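You operate a simulated robot arm through the tools that you are given. There is no shell and no other tool.

You are at the controls of a simulated two-armed robot. One attempt, no reset.

JOB
Dip the green wire loop in dye twice, rinsing it in between.
Fine: dye from the yellow dye cup, rinse in the blue wash trough; lay it on the white felt mat after.
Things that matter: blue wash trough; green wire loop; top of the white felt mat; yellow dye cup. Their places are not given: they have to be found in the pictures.

It is judged by the outcome, as a careful person would: the job done as asked, and still so three seconds after it is handed in. It fails if anything else is knocked over, pushed out of place, dropped, spilled or broken.

ROBOT AND FRAMES
Two 7-joint arms with fingered hands on one trunk that stands fixed in place. Base frame: the origin is at the foot of the trunk, x ahead of it, y to its left, z up; the work surface is at about z = 860. Readings come in mm, rad, newtons and seconds.
The left shoulder is at [50, 214, 869], the right one opposite. With the tool pointing down near the work surface each hand reaches from about 360 to 880 mm from the base axis, measured 20 degrees to its own side. Payload 3 kg a hand.
Tool frame (each hand has its own): the origin (TCP) lies between the finger pads and is the grasp point; the fingertips stand 26 mm ahead of it; z points along the fingers, y is the line along which they close. The gripper opens to 132 mm; its body begins 73 mm behind the TCP. The gripper is a hand of 3 fingers: y runs from the thumb to the fingers, the wrist lies at [0, 0, -229] in the tool frame.
Orientation is told as [roll, pitch, yaw] about the base's x, y, z axes, in that order, counted from this pose: with the fingers straight down and closing along the base's y, the tool's x points along the base's -x, its y along +y and its z along -z.

CONTROLS
- The arms move only by the tool drive_tool. It takes "left_moves", "right_moves" or both (then of equal length, played together; a hand with none holds still); each is a list of rows, each an object (a shift or turn left out is 0) with "slide": the shift along the base's x, y, z in units of 25 mm (1.0 is 25 mm), a list of three; "delta_rot": the turn, a rotation vector about the base's x, y, z in units of 6 degrees (1.0 is 6 degrees), a list of three. In form: [{"slide": [x, y, z], "delta_rot": [wx, wy, wz]}, ...]. A call has 1 to 20 rows; each row shifts and turns the commanded pose from where the row before left it. A call with a number of a shift or a turn outside -1 to 1 is refused whole. A row lasts 0.2 s, in which the tool goes at most 50 mm and 0.15 rad; a call with a longer step from one row to the next is refused whole. A pose out of reach is approached as far as the arm can. The call stops where the force on the tool passes 40 N (or 10 N more than at its start, if that is more) or the arm is blocked; 0.2 s more then pass. In this call time passes only in rows, and 0.2 s behind the last. It gives the time, the measured TCP pose, the force on the tool (base axes), the opening and the grip force at its end, in the units of the frame above (readings bear some noise), with the torque about the TCP (base axes, N m) and any sound that the robot's microphone picked up.
- Cameras (640 x 400 px; columns grow to the right, rows downward): "scene" is now at [36.7, -10.8, 1506.5]; the picture's right is [-0.13, -0.99, 0.00], its down [-0.59, 0.08, -0.81] and it looks along [0.80, -0.10, -0.59] (base axes); focal length 311 px, centre (320, 200). "left" rides on the left gripper at [-62, 3, -92] in its tool frame; the picture's right is [-0.05, -1.00, 0.00], its down [0.83, -0.04, -0.56] and it looks along [0.55, -0.03, 0.83] (tool axes); focal length 230 px, centre (320, 200). "right" rides on the right gripper at [62, 3, -92] in its tool frame; the picture's right is [-0.05, 1.00, 0.00], its down [-0.83, -0.04, -0.56] and it looks along [-0.55, -0.03, 0.83] (tool axes); focal length 230 px, centre (320, 200).
- capture(camera): a new picture of that camera. The clock stands still meanwhile.
- move_fingers(finger1, finger2, thumb_bend, hand): sets how far each is bent, from 0 (flat) to 100 (curled in); at 30 the hand is open as for a grip, at 70 the pads meet at the TCP. One left out holds its place. A second passes; each finger stops where it meets its share of the squeeze, and holds until it gets a number again. It is the only way to open and close the hand. It gives what a move gives, with no picture; readings hold the bend of each and the force on the fingers (four entries, about 0 where the hand has none), thumb and palm.
- head_to(pan, tilt): turns the head with the scene camera to pan (to the left, within 1.501 rad either way) and tilt (down, from -0.506 to 1.204), counted from straight ahead of the robot. It gives what a move gives.
- probe_pixels(camera, pixels): there is no depth. For up to 12 entries [column, row, z] of the newest picture of that camera ("zoom" is the newest enlarged one), the place [x, y] in the base frame at which the ray of that pixel passes the height z, good to about 2 mm. The clock stands still meanwhile.
- zoom(camera, box): a new picture of the part [left, top, right, bottom] of that camera's present view, enlarged. The clock stands still meanwhile.
- close_job(): hands the job in; it is judged then, once.

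Unless the task says otherwise, let go and move clear before handing in.

The tools are called after "Request:" as a command line: name --argument value ..., lists and objects as JSON in quotes. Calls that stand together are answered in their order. drive_tool: Moves the arms, as the interface text tells. Its arguments: {"type":"object","properties":{"left_moves":{"type":"array"},"right_moves":{"type":"array"}},"required":[]} The other tools are called the same way: move_fingers (finger1, finger2, thumb_bend, hand) moves the fingers one by one; head_to (pan, tilt) turns the head that bears the scene camera; capture (camera) takes a picture; probe_pixels (camera, pixels) gives the place at which the rays of pixels pass given heights; zoom (camera, box) takes an enlarged picture of a part of a camera's view; close_job () hands the job in.

At the start:

```text
clock: 0.0
left_tcp_pos: [485.2, 221.8, 1200.8]
left_tcp_rot: [-0.001, 0.001, -0.059]
left_ft_force: [-0.5, -0.4, -0.3]
left_moment: [-0.01, 0.0, 0.01]
left_gripper_width: 131.7
left_finger_force: 0.2
left_shape: jaw
left_bend: [30.0, 30.0, 30.0]
left_finger forces: [0.0, 0.0, 0.1, 0.0, 0.0, 0.1]
right_tcp_pos: [454.8, -277.8, 1203.6]
right_tcp_rot: [0.001, -0.001, -0.058]
right_ft_force: [0.0, 0.2, -0.5]
right_moment: [0.04, -0.01, 0.01]
right_gripper_width: 132.0
right_finger_force: 0.1
right_shape: jaw
right_bend: [30.0, 30.0, 30.0]
right_finger forces: [0.0, 0.0, 0.1, 0.0, 0.1, 0.1]
head pan, tilt (commanded): [-0.131, 0.634]
```

scene: 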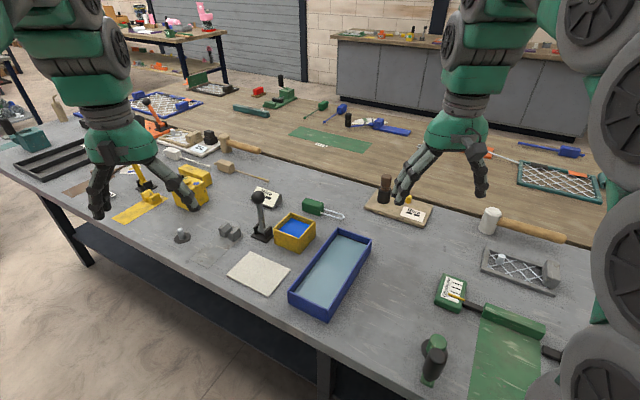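
right: 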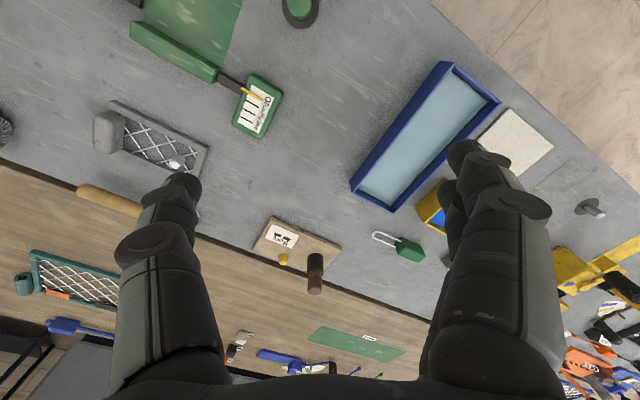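
left: 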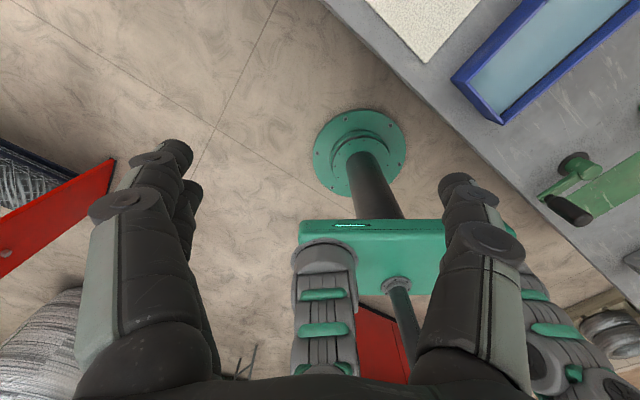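

The scene shows a green-handled wire loop near (322,209), a yellow cup at (295,232), a blue trough at (330,272) and a white mat at (258,272). I'll zoom in on these to look at them more closely.

Request:
zoom --camera "scene" --box '[220, 170, 400, 330]'

Request:
zoom --camera "right" --box '[340, 40, 600, 280]'

```text
2.50 times, centred on (310, 250) of scene
```

zoom: 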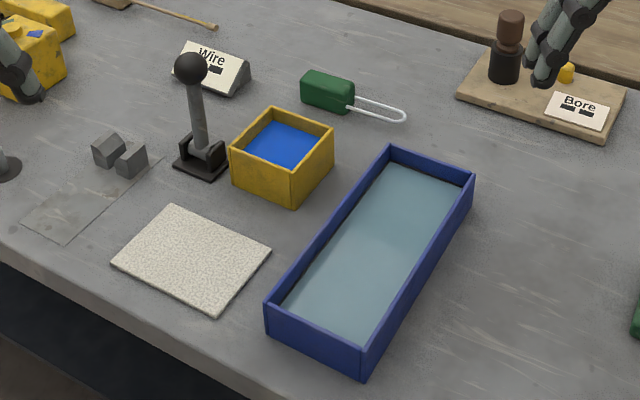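

```text
1.67 times, centred on (470, 160) of right
```

zoom: 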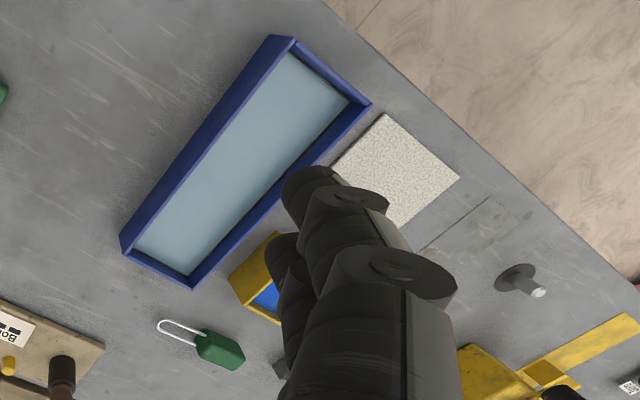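

The zoom shows the cup full of blue dye and a low trough. A second scene zoom will let me probe the corners.

Request:
zoom --camera "scene" --box '[260, 180, 360, 242]'

```text
6.40 times, centred on (310, 211) of scene
```

zoom: 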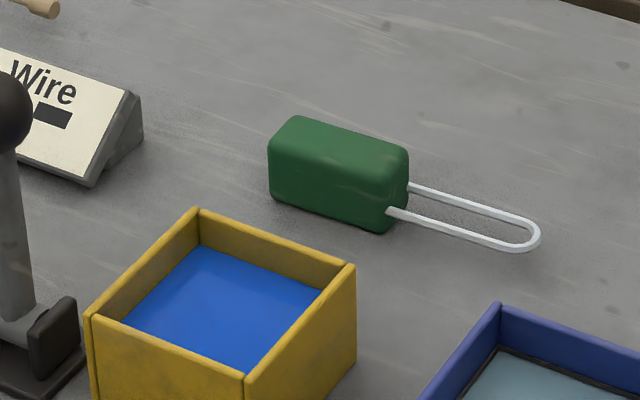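

The handle block, the wire U and the cup rim are clear in this zoom. I'll probe the handle's corners, the loop tip and the cup rim at several heights.

Request:
probe_pixels --camera "zoom" --pixels '[[275, 196, 860], [385, 232, 860], [408, 192, 860], [275, 152, 885], [388, 183, 885], [405, 148, 885], [298, 116, 885], [540, 235, 870], [388, 210, 872], [408, 186, 872], [520, 252, 860], [538, 230, 860]]'

Request:
probe_pixels --camera "zoom" --pixels '[[197, 208, 910], [355, 265, 910], [247, 378, 910], [90, 315, 910], [197, 208, 920], [355, 265, 920], [247, 378, 920], [90, 315, 920], [357, 350, 860], [203, 246, 900], [320, 288, 900], [245, 372, 900]]'

Request:
probe_pixels --camera "scene" --pixels '[[337.5, 228.5, 890], [371.5, 239, 890], [328, 307, 890], [289, 292, 890], [328, 318, 860], [290, 304, 860], [250, 252, 865], [290, 270, 865], [268, 295, 865], [227, 274, 865], [298, 252, 860], [275, 249, 860]]'

```text
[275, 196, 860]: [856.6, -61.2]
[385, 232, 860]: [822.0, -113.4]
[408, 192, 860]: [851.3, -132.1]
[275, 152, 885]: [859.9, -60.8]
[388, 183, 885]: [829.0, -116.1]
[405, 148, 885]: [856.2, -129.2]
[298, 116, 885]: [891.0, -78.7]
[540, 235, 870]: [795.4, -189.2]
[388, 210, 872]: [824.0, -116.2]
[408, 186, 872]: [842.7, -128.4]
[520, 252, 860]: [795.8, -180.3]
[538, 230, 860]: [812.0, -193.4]
```

```text
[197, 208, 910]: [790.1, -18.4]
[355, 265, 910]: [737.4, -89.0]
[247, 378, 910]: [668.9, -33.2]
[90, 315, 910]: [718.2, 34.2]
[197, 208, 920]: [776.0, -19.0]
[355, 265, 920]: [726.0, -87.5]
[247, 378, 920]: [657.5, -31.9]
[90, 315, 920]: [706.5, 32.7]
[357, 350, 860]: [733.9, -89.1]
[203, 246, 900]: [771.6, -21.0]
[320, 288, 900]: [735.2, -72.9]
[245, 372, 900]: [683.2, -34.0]
```

```text
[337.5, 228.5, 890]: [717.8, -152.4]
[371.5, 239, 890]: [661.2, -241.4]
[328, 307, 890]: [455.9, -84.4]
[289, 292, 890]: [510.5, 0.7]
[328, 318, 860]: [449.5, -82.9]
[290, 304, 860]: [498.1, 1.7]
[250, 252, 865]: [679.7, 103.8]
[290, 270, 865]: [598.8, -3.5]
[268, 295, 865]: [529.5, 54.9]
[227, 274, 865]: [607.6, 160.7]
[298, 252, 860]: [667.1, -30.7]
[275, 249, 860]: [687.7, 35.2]
```

The probes place the handle near (854,-97) with its axis at about 57.5° and the loop pointing back and right. The cup is near (729,-27) with its rim at about z 912, the trough near (578,-118) and the mat near (604,79). I'll check the lever, sign and Bore board positions, then bring the right hand forward and yaw it to match the handle.

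Request:
probe_pixels --camera "scene" --pixels '[[262, 237, 860], [258, 197, 960], [258, 197, 940], [268, 208, 860], [366, 206, 870], [424, 222, 870], [386, 200, 875], [310, 204, 860], [250, 225, 860], [272, 232, 860], [232, 200, 860], [380, 180, 930]]'

Request:
drive_tool --right_moves '[{"slide": [0.933, 0.327, -0.613], "delta_rot": [0, 0, 0.844]}, {"slide": [0.933, 0.327, -0.613], "delta_rot": [0, 0, 0.844]}, {"slide": [0.933, 0.327, -0.613], "delta_rot": [0, 0, 0.844]}, {"slide": [0.933, 0.327, -0.613], "delta_rot": [0, 0, 0.844]}, {"slide": [0.933, 0.327, -0.613], "delta_rot": [0, 0, 0.844]}, {"slide": [0.933, 0.327, -0.613], "delta_rot": [0, 0, 0.844]}, {"slide": [0.933, 0.327, -0.613], "delta_rot": [0, 0, 0.844]}, {"slide": [0.933, 0.327, -0.613], "delta_rot": [0, 0, 0.844]}, {"slide": [0.933, 0.327, -0.613], "delta_rot": [0, 0, 0.844]}, {"slide": [0.933, 0.327, -0.613], "delta_rot": [0, 0, 0.844]}, {"slide": [0.933, 0.327, -0.613], "delta_rot": [0, 0, 0.844]}, {"slide": [0.933, 0.327, -0.613], "delta_rot": [0, 0, 0.844]}]'

```text
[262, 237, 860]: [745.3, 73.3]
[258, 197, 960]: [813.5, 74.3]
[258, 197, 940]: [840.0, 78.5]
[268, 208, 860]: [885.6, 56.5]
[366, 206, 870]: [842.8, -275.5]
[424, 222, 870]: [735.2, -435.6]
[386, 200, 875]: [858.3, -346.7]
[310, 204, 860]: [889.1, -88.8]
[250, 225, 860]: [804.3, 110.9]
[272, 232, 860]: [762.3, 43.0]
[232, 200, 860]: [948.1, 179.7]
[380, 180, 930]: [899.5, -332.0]
```

```text
clock: 2.6
left_tcp_pos: [485.7, 223.4, 1199.6]
left_tcp_rot: [0.0, 0.0, -0.059]
left_ft_force: [0.4, -0.9, 1.0]
left_moment: [-0.02, 0.0, 0.04]
left_gripper_width: 131.9
left_finger_force: 0.1
left_shape: jaw
left_bend: [30.0, 30.0, 30.0]
left_finger forces: [0.0, 0.1, 0.0, 0.0, 0.0, 0.1]
right_tcp_pos: [734.9, -179.3, 1020.8]
right_tcp_rot: [0.0, -0.001, 1.003]
right_ft_force: [-0.1, -0.5, -0.4]
right_moment: [0.0, -0.03, 0.0]
right_gripper_width: 131.8
right_finger_force: 0.1
right_shape: jaw
right_bend: [30.0, 30.0, 30.0]
right_finger forces: [0.0, 0.0, 0.1, 0.0, 0.0, 0.0]
head pan, tilt (commanded): [-0.131, 0.634]
```

The hand reached the pose with yaw 1.003. I'll look through the right and scene cameras.

Request:
capture --camera "right"

Request:
capture --camera "scene"

```text
taken
```

right: 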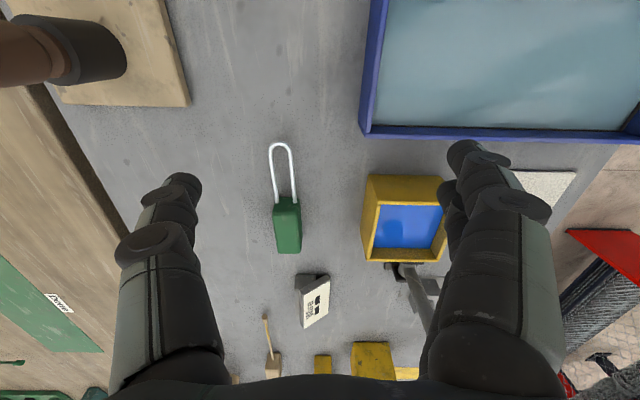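

```text
taken
```

scene: 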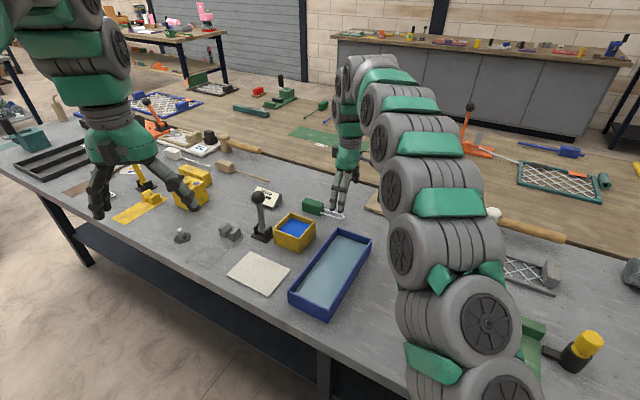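

The right camera now sees the loop with handle at (287,223) and tip at (281,145), nearly upright in the image. I'll zoom there to refine the pose.

Request:
zoom --camera "right" --box '[230, 130, 470, 280]'

```text
2.67 times, centred on (350, 205) of right
```

zoom: 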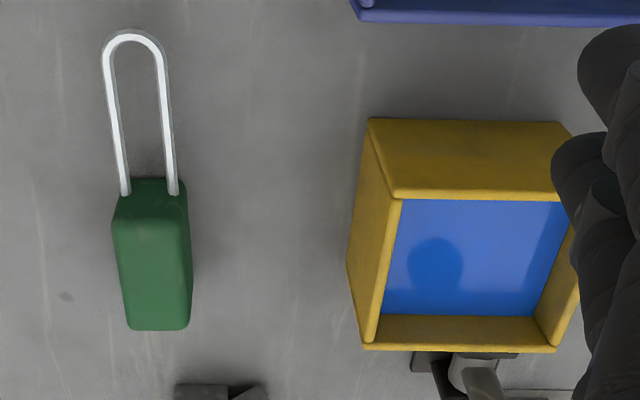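

The top face of the handle and the end face can be told apart here. I'll probe the handle corners, wire legs, loop tip and cup features.

Request:
probe_pixels --camera "zoom" --pixels '[[113, 222, 887], [187, 220, 887], [129, 331, 887], [190, 328, 887], [132, 178, 860], [184, 178, 860], [133, 28, 873], [124, 194, 873], [174, 194, 873], [103, 60, 873], [170, 60, 873], [113, 222, 880]]'

Request:
probe_pixels --camera "zoom" --pixels '[[370, 118, 860], [565, 122, 860], [348, 265, 860], [390, 198, 912], [367, 345, 912], [555, 350, 912], [401, 199, 912], [385, 316, 890], [535, 318, 890], [385, 316, 895], [535, 318, 895], [380, 314, 905]]'

```text
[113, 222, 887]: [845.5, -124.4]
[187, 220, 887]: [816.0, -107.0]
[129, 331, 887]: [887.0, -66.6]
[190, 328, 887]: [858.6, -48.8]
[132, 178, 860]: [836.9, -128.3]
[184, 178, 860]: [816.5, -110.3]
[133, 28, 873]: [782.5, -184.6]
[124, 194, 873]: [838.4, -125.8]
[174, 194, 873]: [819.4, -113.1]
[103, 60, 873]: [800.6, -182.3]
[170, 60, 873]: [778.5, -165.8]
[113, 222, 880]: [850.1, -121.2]
```

```text
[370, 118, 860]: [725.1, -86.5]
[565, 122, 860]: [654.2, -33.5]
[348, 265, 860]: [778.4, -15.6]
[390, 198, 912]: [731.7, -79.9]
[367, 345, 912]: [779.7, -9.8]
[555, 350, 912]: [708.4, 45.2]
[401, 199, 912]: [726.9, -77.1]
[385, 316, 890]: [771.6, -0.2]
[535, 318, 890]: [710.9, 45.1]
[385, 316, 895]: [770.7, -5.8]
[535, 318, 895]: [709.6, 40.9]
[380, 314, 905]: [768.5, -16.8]
```

Triangulating the two views puts the wire at about z 878, the handle centre near (845,-95) and the cup rim near z 918, so the table looks to be nearer 864. I'll partly close the fingers, tilt about 15° so the wrist stays within reach, and hover near the handle.

Request:
move_fingers --hand "right" --finger1 47 --finger2 47 --thumb_bend 47

Request:
drive_tool --right_moves '[{"slide": [0.8, 0.554, -0.5], "delta_rot": [0.423, -0.267, 0]}, {"slide": [0.8, 0.554, -0.5], "delta_rot": [0.423, -0.267, 0]}, {"slide": [0.8, 0.554, -0.5], "delta_rot": [0.423, -0.267, 0]}, {"slide": [0.8, 0.554, -0.5], "delta_rot": [0.423, -0.267, 0]}, {"slide": [0.8, 0.554, -0.5], "delta_rot": [0.423, -0.267, 0]}]'

Request:
capture --camera "right"

Request:
zoom --camera "scene" --box '[250, 140, 410, 250]'

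```text
clock: 3.6
left_tcp_pos: [485.3, 221.4, 1200.7]
left_tcp_rot: [0.0, 0.001, -0.058]
left_ft_force: [0.0, 0.0, 0.9]
left_moment: [-0.01, 0.03, 0.05]
left_gripper_width: 131.9
left_finger_force: 0.1
left_shape: jaw
left_bend: [30.0, 30.0, 30.0]
left_finger forces: [0.0, 0.0, 0.0, 0.0, 0.0, 0.0]
right_tcp_pos: [734.0, -178.4, 1020.1]
right_tcp_rot: [-0.001, -0.001, 1.0]
right_ft_force: [0.6, 0.6, 0.6]
right_moment: [-0.02, -0.01, -0.01]
right_gripper_width: 78.8
right_finger_force: 0.0
right_shape: fingers
right_bend: [47.0, 47.0, 47.0]
right_finger forces: [0.0, 0.1, 0.1, 0.0, 0.1, 0.0]
head pan, tilt (commanded): [-0.131, 0.634]
```

```text
clock: 4.8
left_tcp_pos: [483.9, 222.9, 1200.0]
left_tcp_rot: [0.002, 0.001, -0.059]
left_ft_force: [0.5, 0.6, -0.1]
left_moment: [-0.01, 0.01, -0.01]
left_gripper_width: 131.9
left_finger_force: 0.2
left_shape: jaw
left_bend: [30.0, 30.0, 30.0]
left_finger forces: [0.0, 0.0, 0.0, 0.0, 0.1, 0.0]
right_tcp_pos: [833.3, -110.7, 956.5]
right_tcp_rot: [0.002, -0.262, 1.001]
right_ft_force: [-0.3, 0.2, -0.3]
right_moment: [0.0, 0.02, -0.01]
right_gripper_width: 78.6
right_finger_force: 0.1
right_shape: fingers
right_bend: [47.0, 47.0, 47.0]
right_finger forces: [0.0, 0.0, 0.0, 0.1, 0.0, 0.0]
head pan, tilt (commanded): [-0.131, 0.634]
```

```text
taken
```

right: 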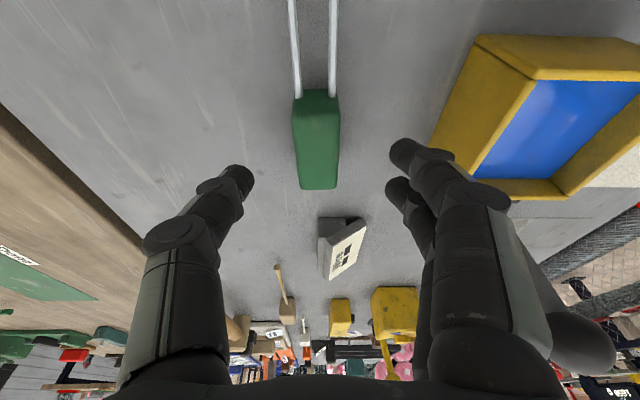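

```text
3.64 times, centred on (330, 195) of scene
```

zoom: 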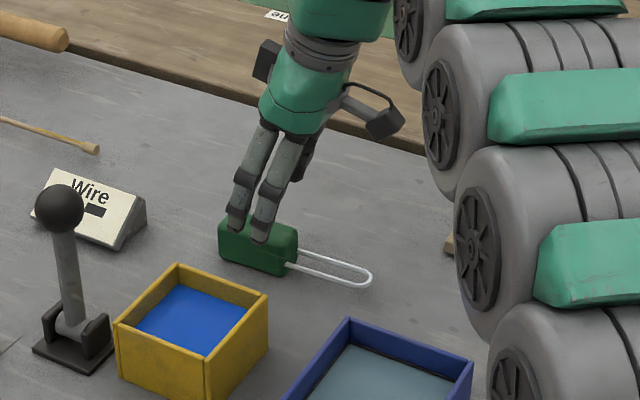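

The pose was reached, and the handle sits at (317,140) between the thumb tip at (240,175) and the finger tips at (405,165). I'll zoom and probe to fix the final offset and height.

Request:
zoom --camera "right" --box '[220, 60, 420, 220]'

```text
2.50 times, centred on (320, 140) of right
```

zoom: 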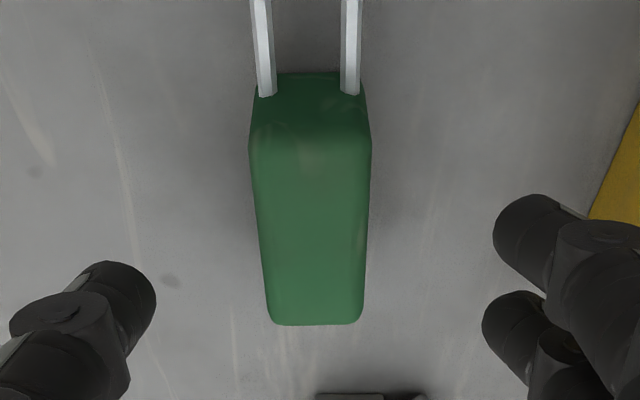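

I'll probe the wire roots, the top edges and the butt end at several heights.

Request:
probe_pixels --camera "zoom" --pixels '[[266, 95, 873], [350, 93, 873], [266, 95, 880], [350, 93, 880], [280, 72, 860], [338, 72, 860], [280, 72, 865], [338, 72, 865], [272, 322, 890], [358, 322, 890], [248, 150, 885], [371, 150, 885]]'

```text
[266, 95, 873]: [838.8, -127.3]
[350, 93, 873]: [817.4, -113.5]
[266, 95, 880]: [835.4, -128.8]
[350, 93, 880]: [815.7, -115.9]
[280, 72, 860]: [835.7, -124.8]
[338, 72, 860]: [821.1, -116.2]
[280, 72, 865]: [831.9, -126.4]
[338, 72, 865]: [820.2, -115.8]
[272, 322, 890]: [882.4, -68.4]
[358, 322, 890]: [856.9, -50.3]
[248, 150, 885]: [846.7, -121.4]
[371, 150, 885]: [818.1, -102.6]
```

The wire roots come out at (836,-128) and (816,-115) at z 878, so the handle centre is near (843,-95) with yaw matched. I'll descend to TCP z≈899.

Request:
drive_tool --right_moves '[{"slide": [0.077, 0.127, -0.58]}, {"slide": [0.077, 0.127, -0.58]}, {"slide": [0.077, 0.127, -0.58]}, {"slide": [0.077, 0.127, -0.58]}]'

Request:
capture --camera "right"

Request:
zoom --camera "scene" --box '[280, 165, 380, 228]'

```text
clock: 5.8
left_tcp_pos: [485.2, 222.4, 1200.6]
left_tcp_rot: [0.001, 0.001, -0.059]
left_ft_force: [0.8, 0.2, 0.2]
left_moment: [0.07, -0.06, 0.0]
left_gripper_width: 132.1
left_finger_force: 0.1
left_shape: jaw
left_bend: [30.0, 30.0, 30.0]
left_finger forces: [0.0, 0.0, 0.1, 0.0, 0.0, 0.0]
right_tcp_pos: [840.8, -98.3, 900.0]
right_tcp_rot: [0.0, -0.263, 1.001]
right_ft_force: [0.6, -0.3, 0.5]
right_moment: [0.0, -0.02, 0.02]
right_gripper_width: 78.4
right_finger_force: 0.2
right_shape: fingers
right_bend: [47.0, 47.0, 47.0]
right_finger forces: [0.0, 0.0, 0.1, 0.0, 0.1, 0.0]
head pan, tilt (commanded): [-0.131, 0.634]
```

```text
taken
```

right: 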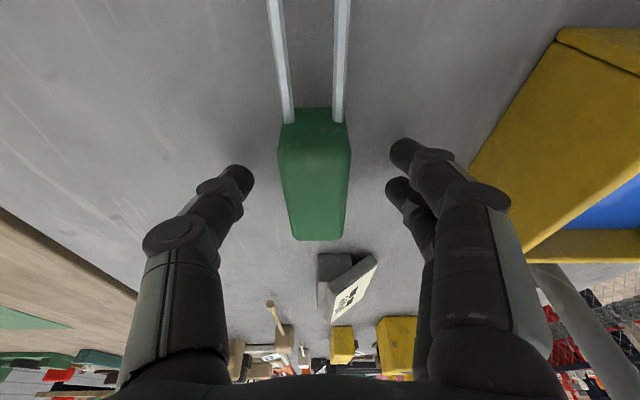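

```text
6.35 times, centred on (330, 196) of scene
```

zoom: 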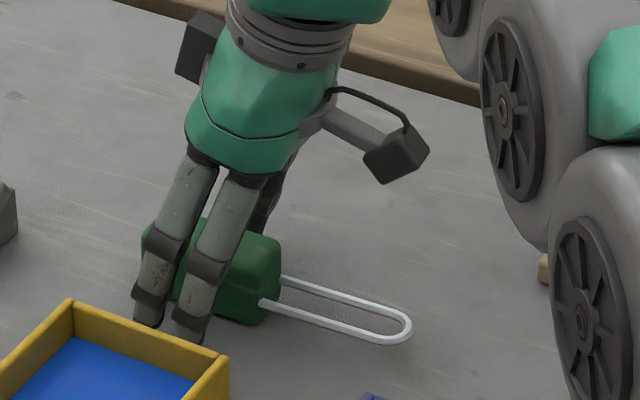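

The fingers straddle the handle with no contact, and the handle sits about 2 mm toward the thumb. I'll shift by that much, lower about 3 mm and close.

Request:
drive_tool --right_moves '[{"slide": [0.07, -0.045, -0.14]}]'

Request:
move_fingers --hand "right" --finger1 56 --finger2 56 --thumb_bend 56

Request:
capture --camera "right"

```text
clock: 6.2
left_tcp_pos: [485.3, 223.3, 1200.8]
left_tcp_rot: [-0.001, 0.0, -0.06]
left_ft_force: [-0.7, -0.5, 0.6]
left_moment: [0.0, 0.01, 0.02]
left_gripper_width: 132.0
left_finger_force: 0.1
left_shape: jaw
left_bend: [30.0, 30.0, 30.0]
left_finger forces: [0.0, 0.0, 0.1, 0.0, 0.0, 0.0]
right_tcp_pos: [842.7, -100.3, 896.8]
right_tcp_rot: [0.003, -0.263, 1.0]
right_ft_force: [-0.2, -0.1, 0.3]
right_moment: [0.01, 0.0, -0.02]
right_gripper_width: 78.6
right_finger_force: 0.1
right_shape: fingers
right_bend: [47.0, 47.0, 47.0]
right_finger forces: [0.1, 0.0, 0.0, 0.0, 0.0, 0.0]
head pan, tilt (commanded): [-0.131, 0.634]
```

```text
clock: 7.2
left_tcp_pos: [485.1, 222.9, 1201.2]
left_tcp_rot: [0.001, 0.0, -0.06]
left_ft_force: [0.6, 0.6, 0.1]
left_moment: [0.0, 0.03, 0.03]
left_gripper_width: 131.5
left_finger_force: 0.1
left_shape: jaw
left_bend: [30.0, 30.0, 30.0]
left_finger forces: [0.0, 0.0, 0.0, 0.0, 0.0, 0.0]
right_tcp_pos: [842.7, -100.0, 897.4]
right_tcp_rot: [0.001, -0.262, 0.999]
right_ft_force: [0.4, -0.6, 0.1]
right_moment: [-0.03, -0.02, -0.03]
right_gripper_width: 48.3
right_finger_force: 0.1
right_shape: fingers
right_bend: [56.0, 56.0, 56.0]
right_finger forces: [0.1, 0.1, 0.0, 0.1, 0.0, 0.1]
head pan, tilt (commanded): [-0.131, 0.634]
```

```text
taken
```

right: 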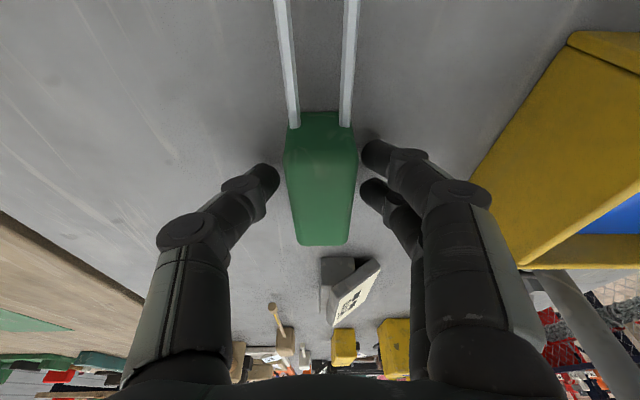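

The handle is centred, with thumb and finger pads a few millimetres from each side and no contact force. I'll close fully until the squeeze.

Request:
move_fingers --hand "right" --finger1 72 --finger2 72 --thumb_bend 72

Request:
capture --camera "right"

```text
clock: 8.2
left_tcp_pos: [484.7, 222.6, 1199.9]
left_tcp_rot: [0.002, 0.001, -0.06]
left_ft_force: [0.5, 0.6, -0.4]
left_moment: [0.01, 0.02, 0.02]
left_gripper_width: 131.8
left_finger_force: 0.2
left_shape: jaw
left_bend: [30.0, 30.0, 30.0]
left_finger forces: [0.0, 0.0, 0.0, 0.0, 0.0, 0.1]
right_tcp_pos: [842.9, -99.4, 896.7]
right_tcp_rot: [0.001, -0.261, 1.0]
right_ft_force: [-0.1, 0.7, -0.2]
right_moment: [0.02, 0.03, 0.01]
right_gripper_width: 30.4
right_finger_force: 16.2
right_shape: fingers
right_bend: [65.0, 65.0, 65.0]
right_finger forces: [8.1, 8.0, 0.1, 0.0, 16.2, 0.0]
head pan, tilt (commanded): [-0.131, 0.634]
```

```text
taken
```

right: 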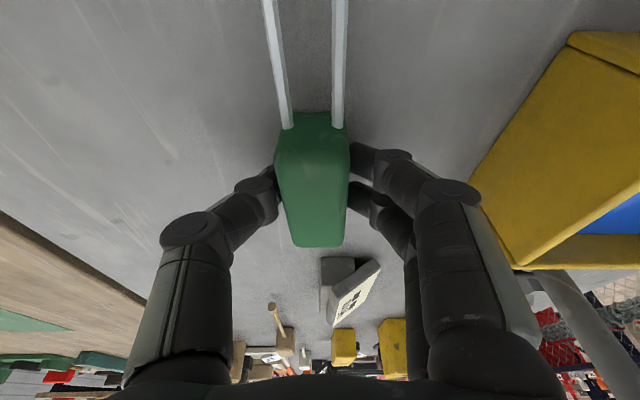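

The grip is firm at 16 N and 30.4 mm width. I'll lift gently and pull back a little toward the robot, then check it holds.

Request:
drive_tool --right_moves '[{"slide": [0, 0, 0.4]}, {"slide": [-0.1, -0.1, 0.6]}, {"slide": [-0.5, -0.3, 0.7]}, {"slide": [-0.6, -0.4, 0.7]}, {"slide": [-0.6, -0.4, 0.7]}, {"slide": [-0.6, -0.4, 0.7]}]'

Request:
capture --camera "right"

Request:
zoom --camera "scene" --box '[250, 130, 410, 230]'

```text
clock: 9.6
left_tcp_pos: [484.3, 222.8, 1201.2]
left_tcp_rot: [0.0, 0.0, -0.059]
left_ft_force: [-0.4, 0.0, 0.3]
left_moment: [0.01, -0.01, 0.02]
left_gripper_width: 131.8
left_finger_force: 0.0
left_shape: jaw
left_bend: [30.0, 30.0, 30.0]
left_finger forces: [0.1, 0.0, 0.0, 0.0, 0.0, 0.0]
right_tcp_pos: [782.6, -138.7, 991.3]
right_tcp_rot: [0.004, -0.262, 0.999]
right_ft_force: [-0.3, -0.3, -0.9]
right_moment: [0.0, 0.02, 0.0]
right_gripper_width: 30.3
right_finger_force: 16.0
right_shape: fingers
right_bend: [65.0, 66.0, 65.0]
right_finger forces: [8.1, 8.0, 0.0, 0.0, 16.1, 0.1]
head pan, tilt (commanded): [-0.131, 0.634]
```

```text
taken
```

right: 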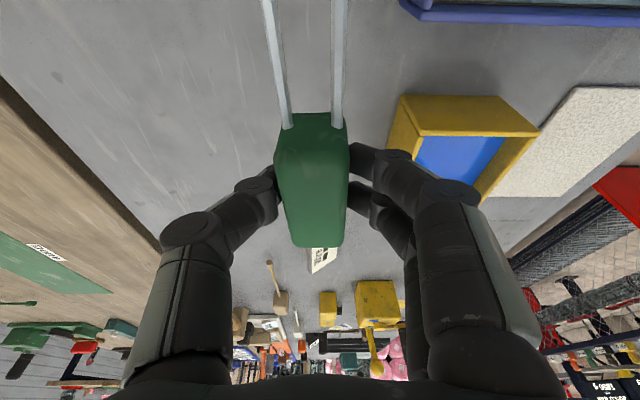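

```text
4.00 times, centred on (330, 180) of scene
```

zoom: 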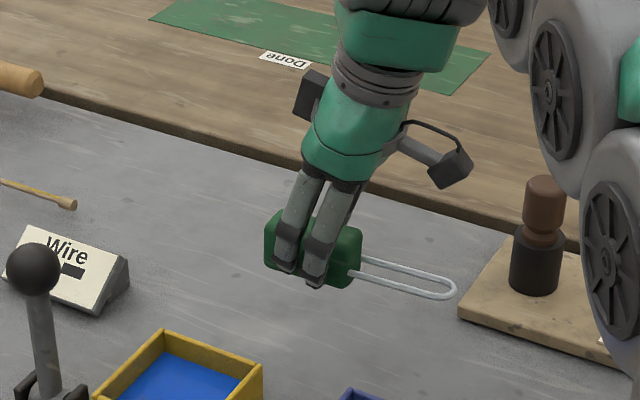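

The lift held: grip 16 N and the loop still level in the hand. By geometry the loop tip is about 107 mm along tool x. Next I'll rise and rotate the hand so the loop points steeply down, hovering over the cup and keeping clear of the lever at about (760,68).

Request:
drive_tool --right_moves '[{"slide": [-0.2, 0.0, 0.6], "delta_rot": [0.841, -0.54, 0]}, {"slide": [-0.2, 0.2, 0.6], "delta_rot": [0.841, -0.54, 0]}, {"slide": [-0.2, 0.3, 0.6], "delta_rot": [0.841, -0.54, 0]}, {"slide": [-0.2, 0.4, 0.5], "delta_rot": [0.841, -0.54, 0]}, {"slide": [-0.2, 0.5, 0.4], "delta_rot": [0.841, -0.54, 0]}, {"slide": [-0.2, 0.6, 0.3], "delta_rot": [0.841, -0.54, 0]}, {"slide": [-0.2, 0.6, 0], "delta_rot": [0.841, -0.54, 0]}, {"slide": [-0.2, 0.6, 0], "delta_rot": [0.841, -0.54, 0]}, {"slide": [-0.2, 0.6, 0], "delta_rot": [0.841, -0.54, 0]}, {"slide": [-0.2, 0.6, 0], "delta_rot": [0.841, -0.54, 0]}]'

Request:
capture --camera "scene"

Request:
capture --camera "right"

Request:
zoom --camera "scene" --box '[220, 140, 380, 260]'

```text
clock: 11.8
left_tcp_pos: [484.8, 222.9, 1200.6]
left_tcp_rot: [0.0, 0.0, -0.059]
left_ft_force: [0.2, -0.5, 0.0]
left_moment: [-0.01, -0.01, -0.01]
left_gripper_width: 131.9
left_finger_force: 0.1
left_shape: jaw
left_bend: [30.0, 30.0, 30.0]
left_finger forces: [0.1, 0.0, 0.0, 0.0, 0.0, 0.0]
right_tcp_pos: [730.6, -35.4, 1092.3]
right_tcp_rot: [0.025, -1.177, 0.968]
right_ft_force: [0.2, -0.4, -0.5]
right_moment: [-0.03, -0.01, -0.01]
right_gripper_width: 30.3
right_finger_force: 15.7
right_shape: fingers
right_bend: [66.0, 66.0, 65.0]
right_finger forces: [7.8, 7.9, 0.0, 0.0, 15.8, 0.1]
right hand out of reach, approached as far as the arm can: row 9, 10
head pan, tilt (commanded): [-0.131, 0.634]
```

```text
taken
```

scene: 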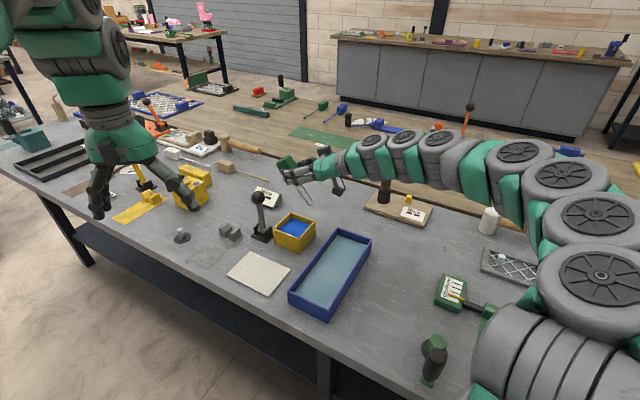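

```text
taken
```

right: 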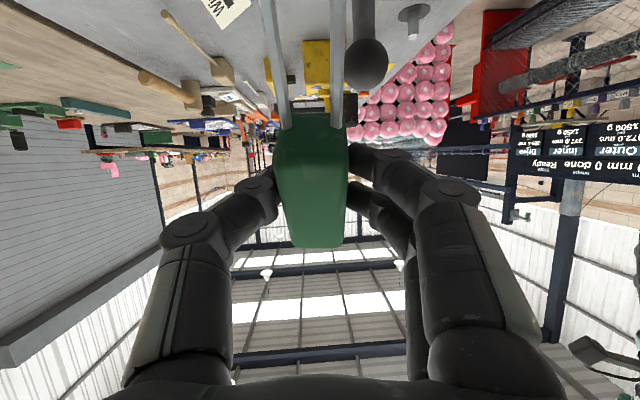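

```text
3.33 times, centred on (300, 200) of scene
```

zoom: 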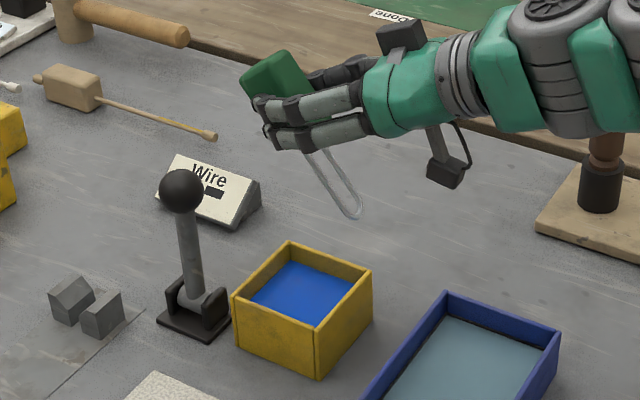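

Rows 9–10 ran out of reach, so the tilt stopped at about 67°. That is steep enough for dipping, with the loop about 52° below horizontal. I'll probe the tip at zoom (352,217) and the cup rim and dye corners in this unobstructed view.

Request:
probe_pixels --camera "zoom" --pixels '[[354, 218, 997], [354, 218, 990], [305, 152, 1059], [289, 241, 918], [371, 271, 918], [319, 321, 918], [233, 292, 918], [293, 262, 905], [293, 262, 900], [182, 190, 1000], [182, 190, 990], [192, 320, 866]]'

Request:
zoom --camera "scene" --box '[265, 170, 345, 260]'

```text
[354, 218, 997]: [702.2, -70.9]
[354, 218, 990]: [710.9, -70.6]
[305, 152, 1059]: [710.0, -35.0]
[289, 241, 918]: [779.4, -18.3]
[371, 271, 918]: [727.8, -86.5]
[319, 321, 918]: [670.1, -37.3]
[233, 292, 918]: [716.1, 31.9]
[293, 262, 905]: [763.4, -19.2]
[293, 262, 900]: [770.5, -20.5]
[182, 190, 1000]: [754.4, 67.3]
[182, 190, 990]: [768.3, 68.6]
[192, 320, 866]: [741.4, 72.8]
```

```text
4.44 times, centred on (305, 215) of scene
```

zoom: 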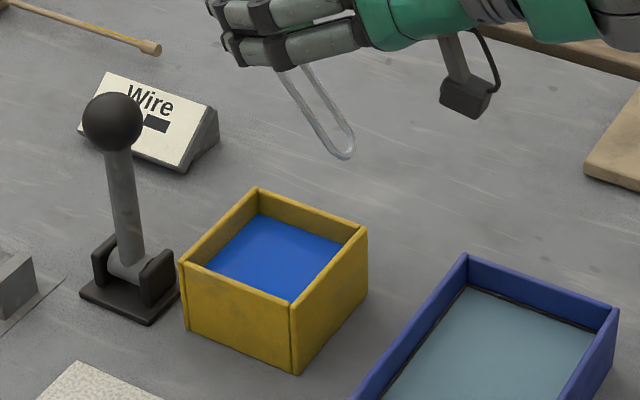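

The tip measures (702,-71,997), close to my model. The lever knob is near (755,67) and a 57° yaw would bring the handle butt too close to it. I'll yaw the hand back toward 20° so the butt points away and the arm is more comfortable.

Request:
drive_tool --right_moves '[{"delta_rot": [0, 0, -0.9]}, {"delta_rot": [0, 0, -0.9]}, {"delta_rot": [0, 0, -0.9]}, {"delta_rot": [0, 0, -0.9]}, {"delta_rot": [0, 0, -0.9]}, {"delta_rot": [0, 0, -0.9]}, {"delta_rot": [0, 0, -0.9]}]'

Request:
capture --camera "scene"

Request:
capture --camera "right"

```text
clock: 13.4
left_tcp_pos: [484.3, 222.7, 1199.6]
left_tcp_rot: [0.0, -0.001, -0.06]
left_ft_force: [-0.3, -0.5, 0.5]
left_moment: [-0.01, 0.02, 0.03]
left_gripper_width: 131.9
left_finger_force: 0.0
left_shape: jaw
left_bend: [30.0, 30.0, 30.0]
left_finger forces: [0.0, 0.0, 0.1, 0.1, 0.0, 0.0]
right_tcp_pos: [731.2, -35.9, 1091.9]
right_tcp_rot: [0.022, -1.176, 0.308]
right_ft_force: [0.1, 0.0, 0.1]
right_moment: [0.0, 0.01, 0.0]
right_gripper_width: 30.0
right_finger_force: 16.1
right_shape: fingers
right_bend: [66.0, 66.0, 65.0]
right_finger forces: [7.8, 8.0, 0.0, 0.0, 15.7, 0.0]
head pan, tilt (commanded): [-0.131, 0.634]
```

```text
taken
```

scene: 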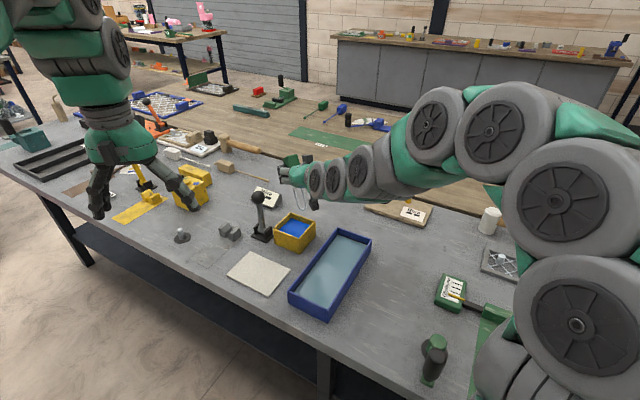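

```text
taken
```

right: 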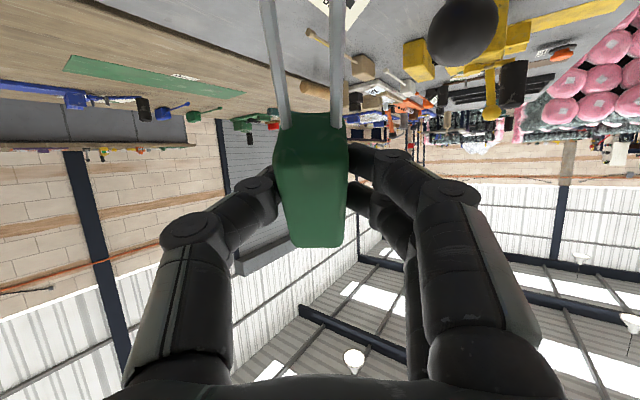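

The command picked up from the measured pose: yaw is now 0.308 and tilt about 67°. I'll zoom in on the scene to measure the loop tip.

Request:
zoom --camera "scene" --box '[265, 150, 345, 200]'

Request:
zoom --camera "scene" --box '[250, 160, 350, 260]'

```text
8.00 times, centred on (305, 175) of scene
```

zoom: 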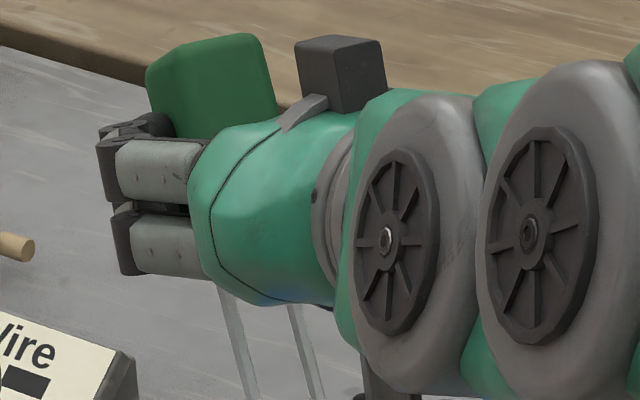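

```text
4.00 times, centred on (300, 210) of scene
```

zoom: 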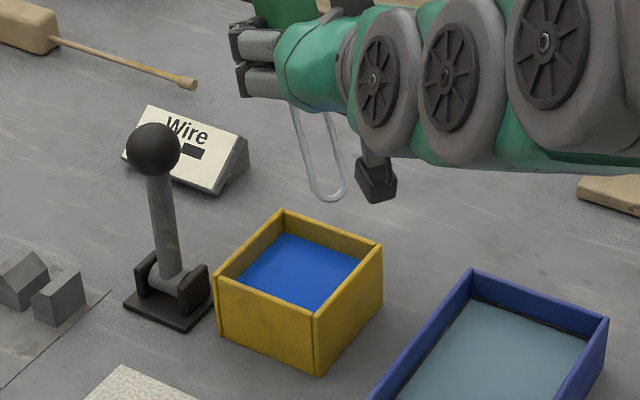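

The tip is visible at zoom (327,200). I'll probe it and the rim again.

Request:
probe_pixels --camera "zoom" --pixels '[[328, 201, 997], [328, 201, 990], [283, 210, 918], [383, 244, 918], [316, 318, 918], [215, 276, 918], [315, 376, 864], [384, 288, 864], [218, 335, 864], [287, 236, 905], [155, 150, 1000], [155, 150, 985]]'

```text
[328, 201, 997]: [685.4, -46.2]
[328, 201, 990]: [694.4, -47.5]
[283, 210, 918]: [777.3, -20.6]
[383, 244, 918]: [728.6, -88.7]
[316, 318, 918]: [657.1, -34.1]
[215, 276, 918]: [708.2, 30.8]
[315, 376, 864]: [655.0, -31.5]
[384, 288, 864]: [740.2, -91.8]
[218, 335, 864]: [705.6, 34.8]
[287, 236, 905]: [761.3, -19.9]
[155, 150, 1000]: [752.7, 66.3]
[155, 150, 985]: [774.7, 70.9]
```

The tip is at (685,-46,997), which matches the prediction within 3 mm, and the cup centre is near (718,-28). I'll shift over the cup and go down until the tip is just above the rim.

Request:
drive_tool --right_moves '[{"slide": [0.36, 0.28, 0]}, {"slide": [0.36, 0.28, 0]}, {"slide": [0, 0, -0.67]}, {"slide": [0, 0, -0.67]}, {"slide": [0, 0, -0.67]}, {"slide": [0, 0, -0.5]}]'

Request:
zoom --camera "scene" --box '[250, 160, 350, 260]'

Request:
capture --camera "right"

```text
clock: 14.8
left_tcp_pos: [484.8, 222.4, 1199.3]
left_tcp_rot: [-0.002, 0.0, -0.059]
left_ft_force: [-0.6, -0.3, -0.9]
left_moment: [0.04, -0.03, -0.02]
left_gripper_width: 132.0
left_finger_force: 0.1
left_shape: jaw
left_bend: [30.0, 30.0, 30.0]
left_finger forces: [0.0, 0.0, 0.0, 0.0, 0.0, 0.1]
right_tcp_pos: [749.6, -23.3, 1030.4]
right_tcp_rot: [0.024, -1.178, 0.309]
right_ft_force: [0.1, -0.6, -2.1]
right_moment: [-0.03, 0.01, 0.01]
right_gripper_width: 29.8
right_finger_force: 15.9
right_shape: fingers
right_bend: [66.0, 66.0, 65.0]
right_finger forces: [7.8, 8.1, 0.1, 0.0, 15.8, 0.0]
head pan, tilt (commanded): [-0.131, 0.634]
```

```text
4.00 times, centred on (300, 210) of scene
```

zoom: 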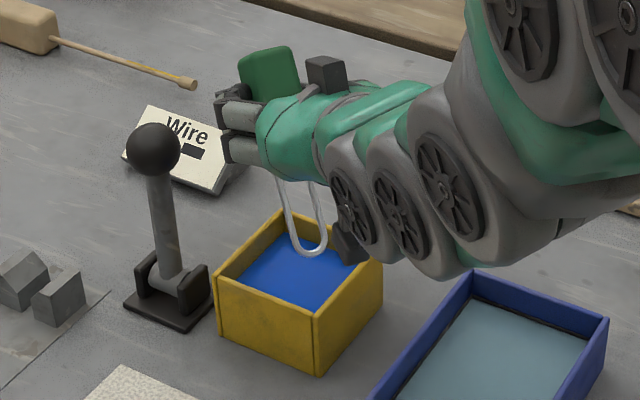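

```text
taken
```

right: 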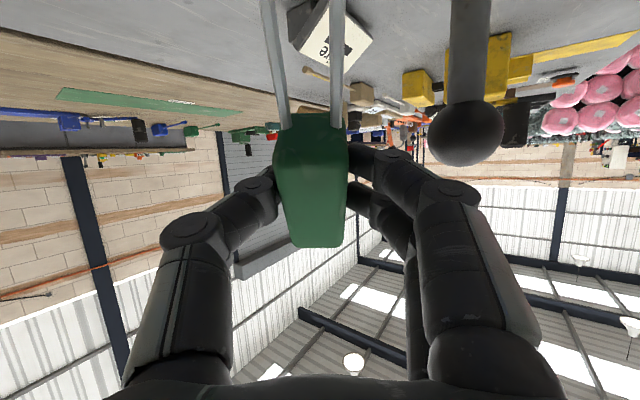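

The loop hangs over the dye at zoom (313,254) and the fingers clear the lever knob. I'll verify the tip, then dip it slowly to about z 880.

Request:
probe_pixels --camera "zoom" --pixels '[[313, 255, 935], [313, 255, 930], [283, 210, 918], [383, 244, 918], [316, 318, 918], [215, 276, 918]]'

```text
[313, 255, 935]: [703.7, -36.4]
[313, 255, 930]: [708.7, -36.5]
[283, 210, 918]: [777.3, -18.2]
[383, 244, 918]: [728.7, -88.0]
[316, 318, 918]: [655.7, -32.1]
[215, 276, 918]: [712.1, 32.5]
```

The tip is over the cup interior at (704,-36). I'll dip it down 55 mm slowly and dwell.

Request:
drive_tool --right_moves '[{"slide": [0, 0, -0.35]}, {"slide": [0, 0, -0.35]}, {"slide": [0, 0, -0.35]}, {"slide": [0, 0, -0.35]}, {"slide": [0, 0, -0.3]}, {"slide": [0, 0, -0.25]}, {"slide": [0, 0, -0.2]}, {"slide": [0, 0, 0]}, {"slide": [0, 0, 0]}]'

Request:
zoom --camera "scene" --box '[250, 160, 350, 260]'

```text
clock: 16.8
left_tcp_pos: [486.0, 222.2, 1200.5]
left_tcp_rot: [0.0, 0.0, -0.06]
left_ft_force: [-0.9, -0.1, -0.3]
left_moment: [0.0, 0.02, 0.0]
left_gripper_width: 132.0
left_finger_force: 0.0
left_shape: jaw
left_bend: [30.0, 30.0, 30.0]
left_finger forces: [0.0, 0.0, 0.0, 0.0, 0.1, 0.0]
right_tcp_pos: [748.4, -22.4, 976.1]
right_tcp_rot: [0.024, -1.179, 0.308]
right_ft_force: [0.0, 0.1, -0.5]
right_moment: [0.02, 0.03, 0.02]
right_gripper_width: 29.9
right_finger_force: 15.7
right_shape: fingers
right_bend: [66.0, 66.0, 65.0]
right_finger forces: [7.9, 8.1, 0.0, 0.0, 15.8, 0.0]
head pan, tilt (commanded): [-0.131, 0.634]
```

```text
4.00 times, centred on (300, 210) of scene
```

zoom: 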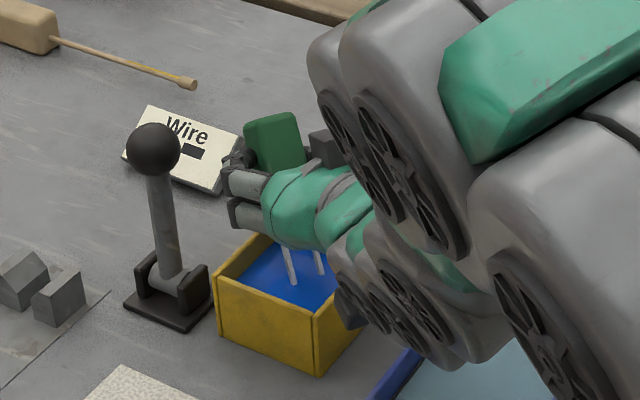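

The wires pass through the dye surface at zoom (293,284) and (321,273), with no contact force. I'll estimate the immersion depth from that.

Request:
probe_pixels --camera "zoom" --pixels '[[307, 279, 895], [307, 279, 900], [307, 279, 905], [293, 284, 900], [321, 273, 900]]'

Request:
drive_tool --right_moves '[{"slide": [0, 0, -0.1]}, {"slide": [0, 0, 0]}, {"slide": [0, 0, 0]}, {"slide": [0, 0, 0]}, {"slide": [0, 0, 0]}, {"slide": [0, 0, 0]}]'

```text
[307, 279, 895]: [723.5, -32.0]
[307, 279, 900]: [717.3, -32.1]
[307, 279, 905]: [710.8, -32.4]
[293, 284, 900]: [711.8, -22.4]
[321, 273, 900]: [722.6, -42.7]
```

```text
clock: 18.2
left_tcp_pos: [483.1, 222.5, 1200.1]
left_tcp_rot: [-0.001, -0.001, -0.059]
left_ft_force: [0.7, 0.5, 0.8]
left_moment: [0.0, 0.02, 0.04]
left_gripper_width: 131.8
left_finger_force: 0.1
left_shape: jaw
left_bend: [30.0, 30.0, 30.0]
left_finger forces: [0.0, 0.0, 0.0, 0.0, 0.0, 0.0]
right_tcp_pos: [747.8, -20.4, 973.4]
right_tcp_rot: [0.023, -1.177, 0.309]
right_ft_force: [-1.0, -1.0, -0.8]
right_moment: [0.0, 0.03, -0.02]
right_gripper_width: 30.0
right_finger_force: 15.9
right_shape: fingers
right_bend: [66.0, 66.0, 65.0]
right_finger forces: [7.7, 8.0, 0.1, 0.0, 15.8, 0.1]
head pan, tilt (commanded): [-0.131, 0.634]
```

The dye surface is at about z 900 and the tip at about 879, so the loop is immersed roughly 21 mm and has stayed there about two seconds. I'll lift slowly and let it drip over the cup.

Request:
drive_tool --right_moves '[{"slide": [0, 0, 0.25]}, {"slide": [0, 0, 0.35]}, {"slide": [0, 0, 0.35]}, {"slide": [0, 0, 0.4]}, {"slide": [0, 0, 0.4]}, {"slide": [0, 0, 0.4]}, {"slide": [0, 0, 0.4]}, {"slide": [0, 0, 0]}, {"slide": [0, 0, 0]}, {"slide": [0, 0, 0]}, {"slide": [0, 0, 0]}, {"slide": [0, 0, 0]}]'

Request:
zoom --camera "scene" --box '[250, 160, 350, 260]'

Request:
capture --camera "scene"

```text
clock: 20.8
left_tcp_pos: [485.9, 222.3, 1200.5]
left_tcp_rot: [0.0, -0.001, -0.061]
left_ft_force: [-0.5, -0.5, 0.7]
left_moment: [-0.01, -0.02, -0.01]
left_gripper_width: 132.0
left_finger_force: 0.0
left_shape: jaw
left_bend: [30.0, 30.0, 30.0]
left_finger forces: [0.0, 0.0, 0.0, 0.1, 0.1, 0.0]
right_tcp_pos: [748.5, -21.9, 1037.6]
right_tcp_rot: [0.024, -1.179, 0.309]
right_ft_force: [0.7, -0.1, -0.7]
right_moment: [0.0, 0.02, 0.0]
right_gripper_width: 29.8
right_finger_force: 15.9
right_shape: fingers
right_bend: [66.0, 66.0, 65.0]
right_finger forces: [7.9, 8.0, 0.0, 0.0, 15.8, 0.0]
head pan, tilt (commanded): [-0.131, 0.634]
```

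```text
4.00 times, centred on (300, 210) of scene
```

zoom: 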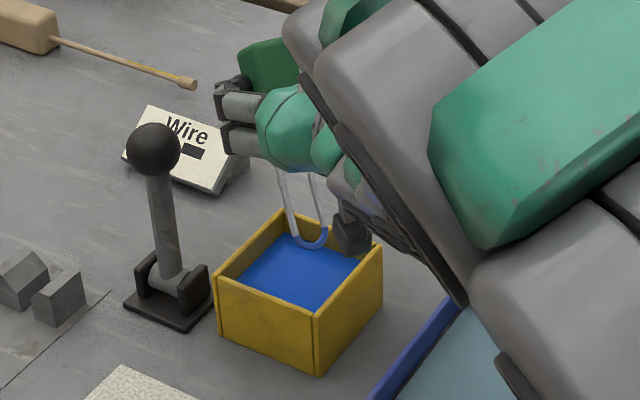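

```text
taken
```

scene: 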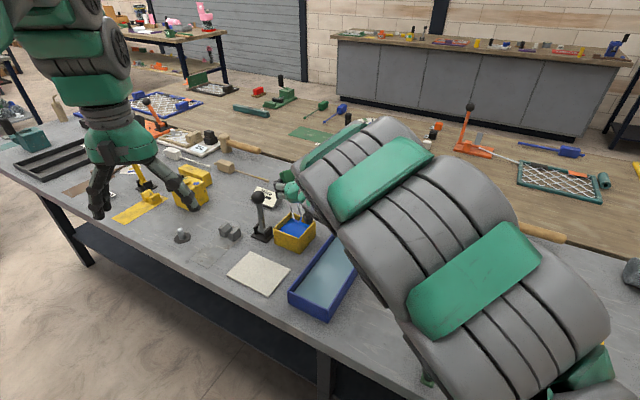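

The loop's lower end is now blue, so the first dye dip took. Next I'll carry it up and over to the far half of the blue trough for the rinse.

Request:
drive_tool --right_moves '[{"slide": [0, 0, 0.6]}, {"slide": [0, 0, 0.6]}, {"slide": [-0.443, -0.772, 0]}, {"slide": [-0.443, -0.772, 0]}, {"slide": [-0.443, -0.772, 0]}, {"slide": [-0.443, -0.772, 0]}, {"slide": [-0.443, -0.772, 0]}, {"slide": [-0.443, -0.772, 0]}, {"slide": [-0.443, -0.772, 0]}]'

Request:
capture --camera "scene"

Request:
capture --camera "left"

Request:
capture --camera "right"

```text
clock: 22.8
left_tcp_pos: [484.1, 222.0, 1200.3]
left_tcp_rot: [0.0, -0.001, -0.059]
left_ft_force: [0.6, 0.3, 0.2]
left_moment: [0.0, 0.01, 0.0]
left_gripper_width: 132.0
left_finger_force: 0.2
left_shape: jaw
left_bend: [30.0, 30.0, 30.0]
left_finger forces: [0.1, 0.0, 0.0, 0.0, 0.1, 0.0]
right_tcp_pos: [670.9, -158.5, 1067.2]
right_tcp_rot: [0.027, -1.177, 0.307]
right_ft_force: [0.4, 0.0, -0.7]
right_moment: [0.04, 0.01, 0.03]
right_gripper_width: 30.0
right_finger_force: 15.7
right_shape: fingers
right_bend: [66.0, 66.0, 65.0]
right_finger forces: [7.8, 8.0, 0.1, 0.0, 15.8, 0.1]
head pan, tilt (commanded): [-0.131, 0.634]
```

```text
taken
```

scene: 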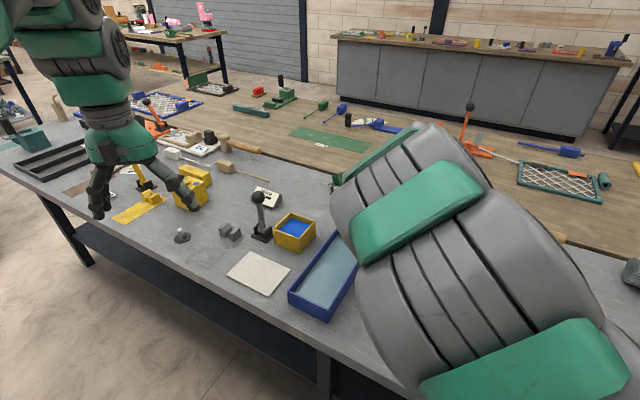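

```text
taken
```

left: 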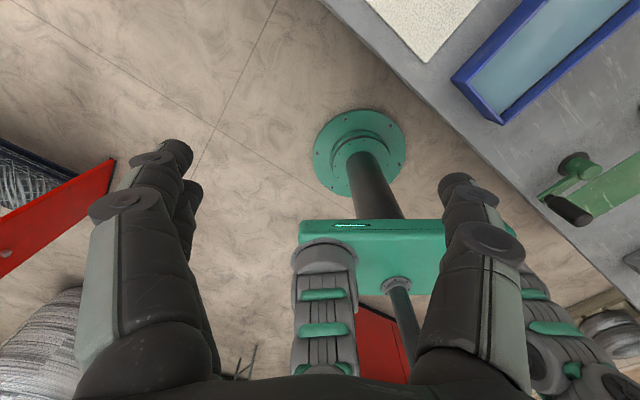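

```text
taken
```

right: 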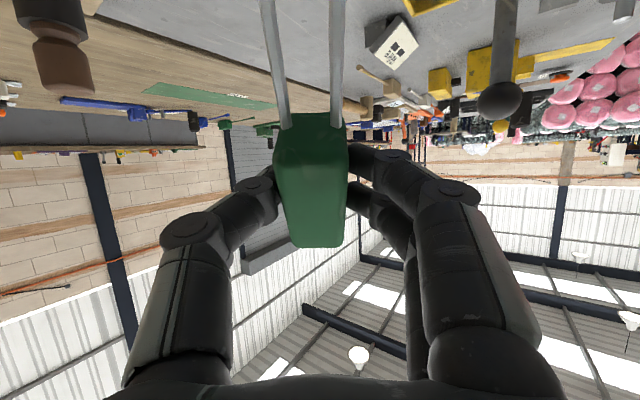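

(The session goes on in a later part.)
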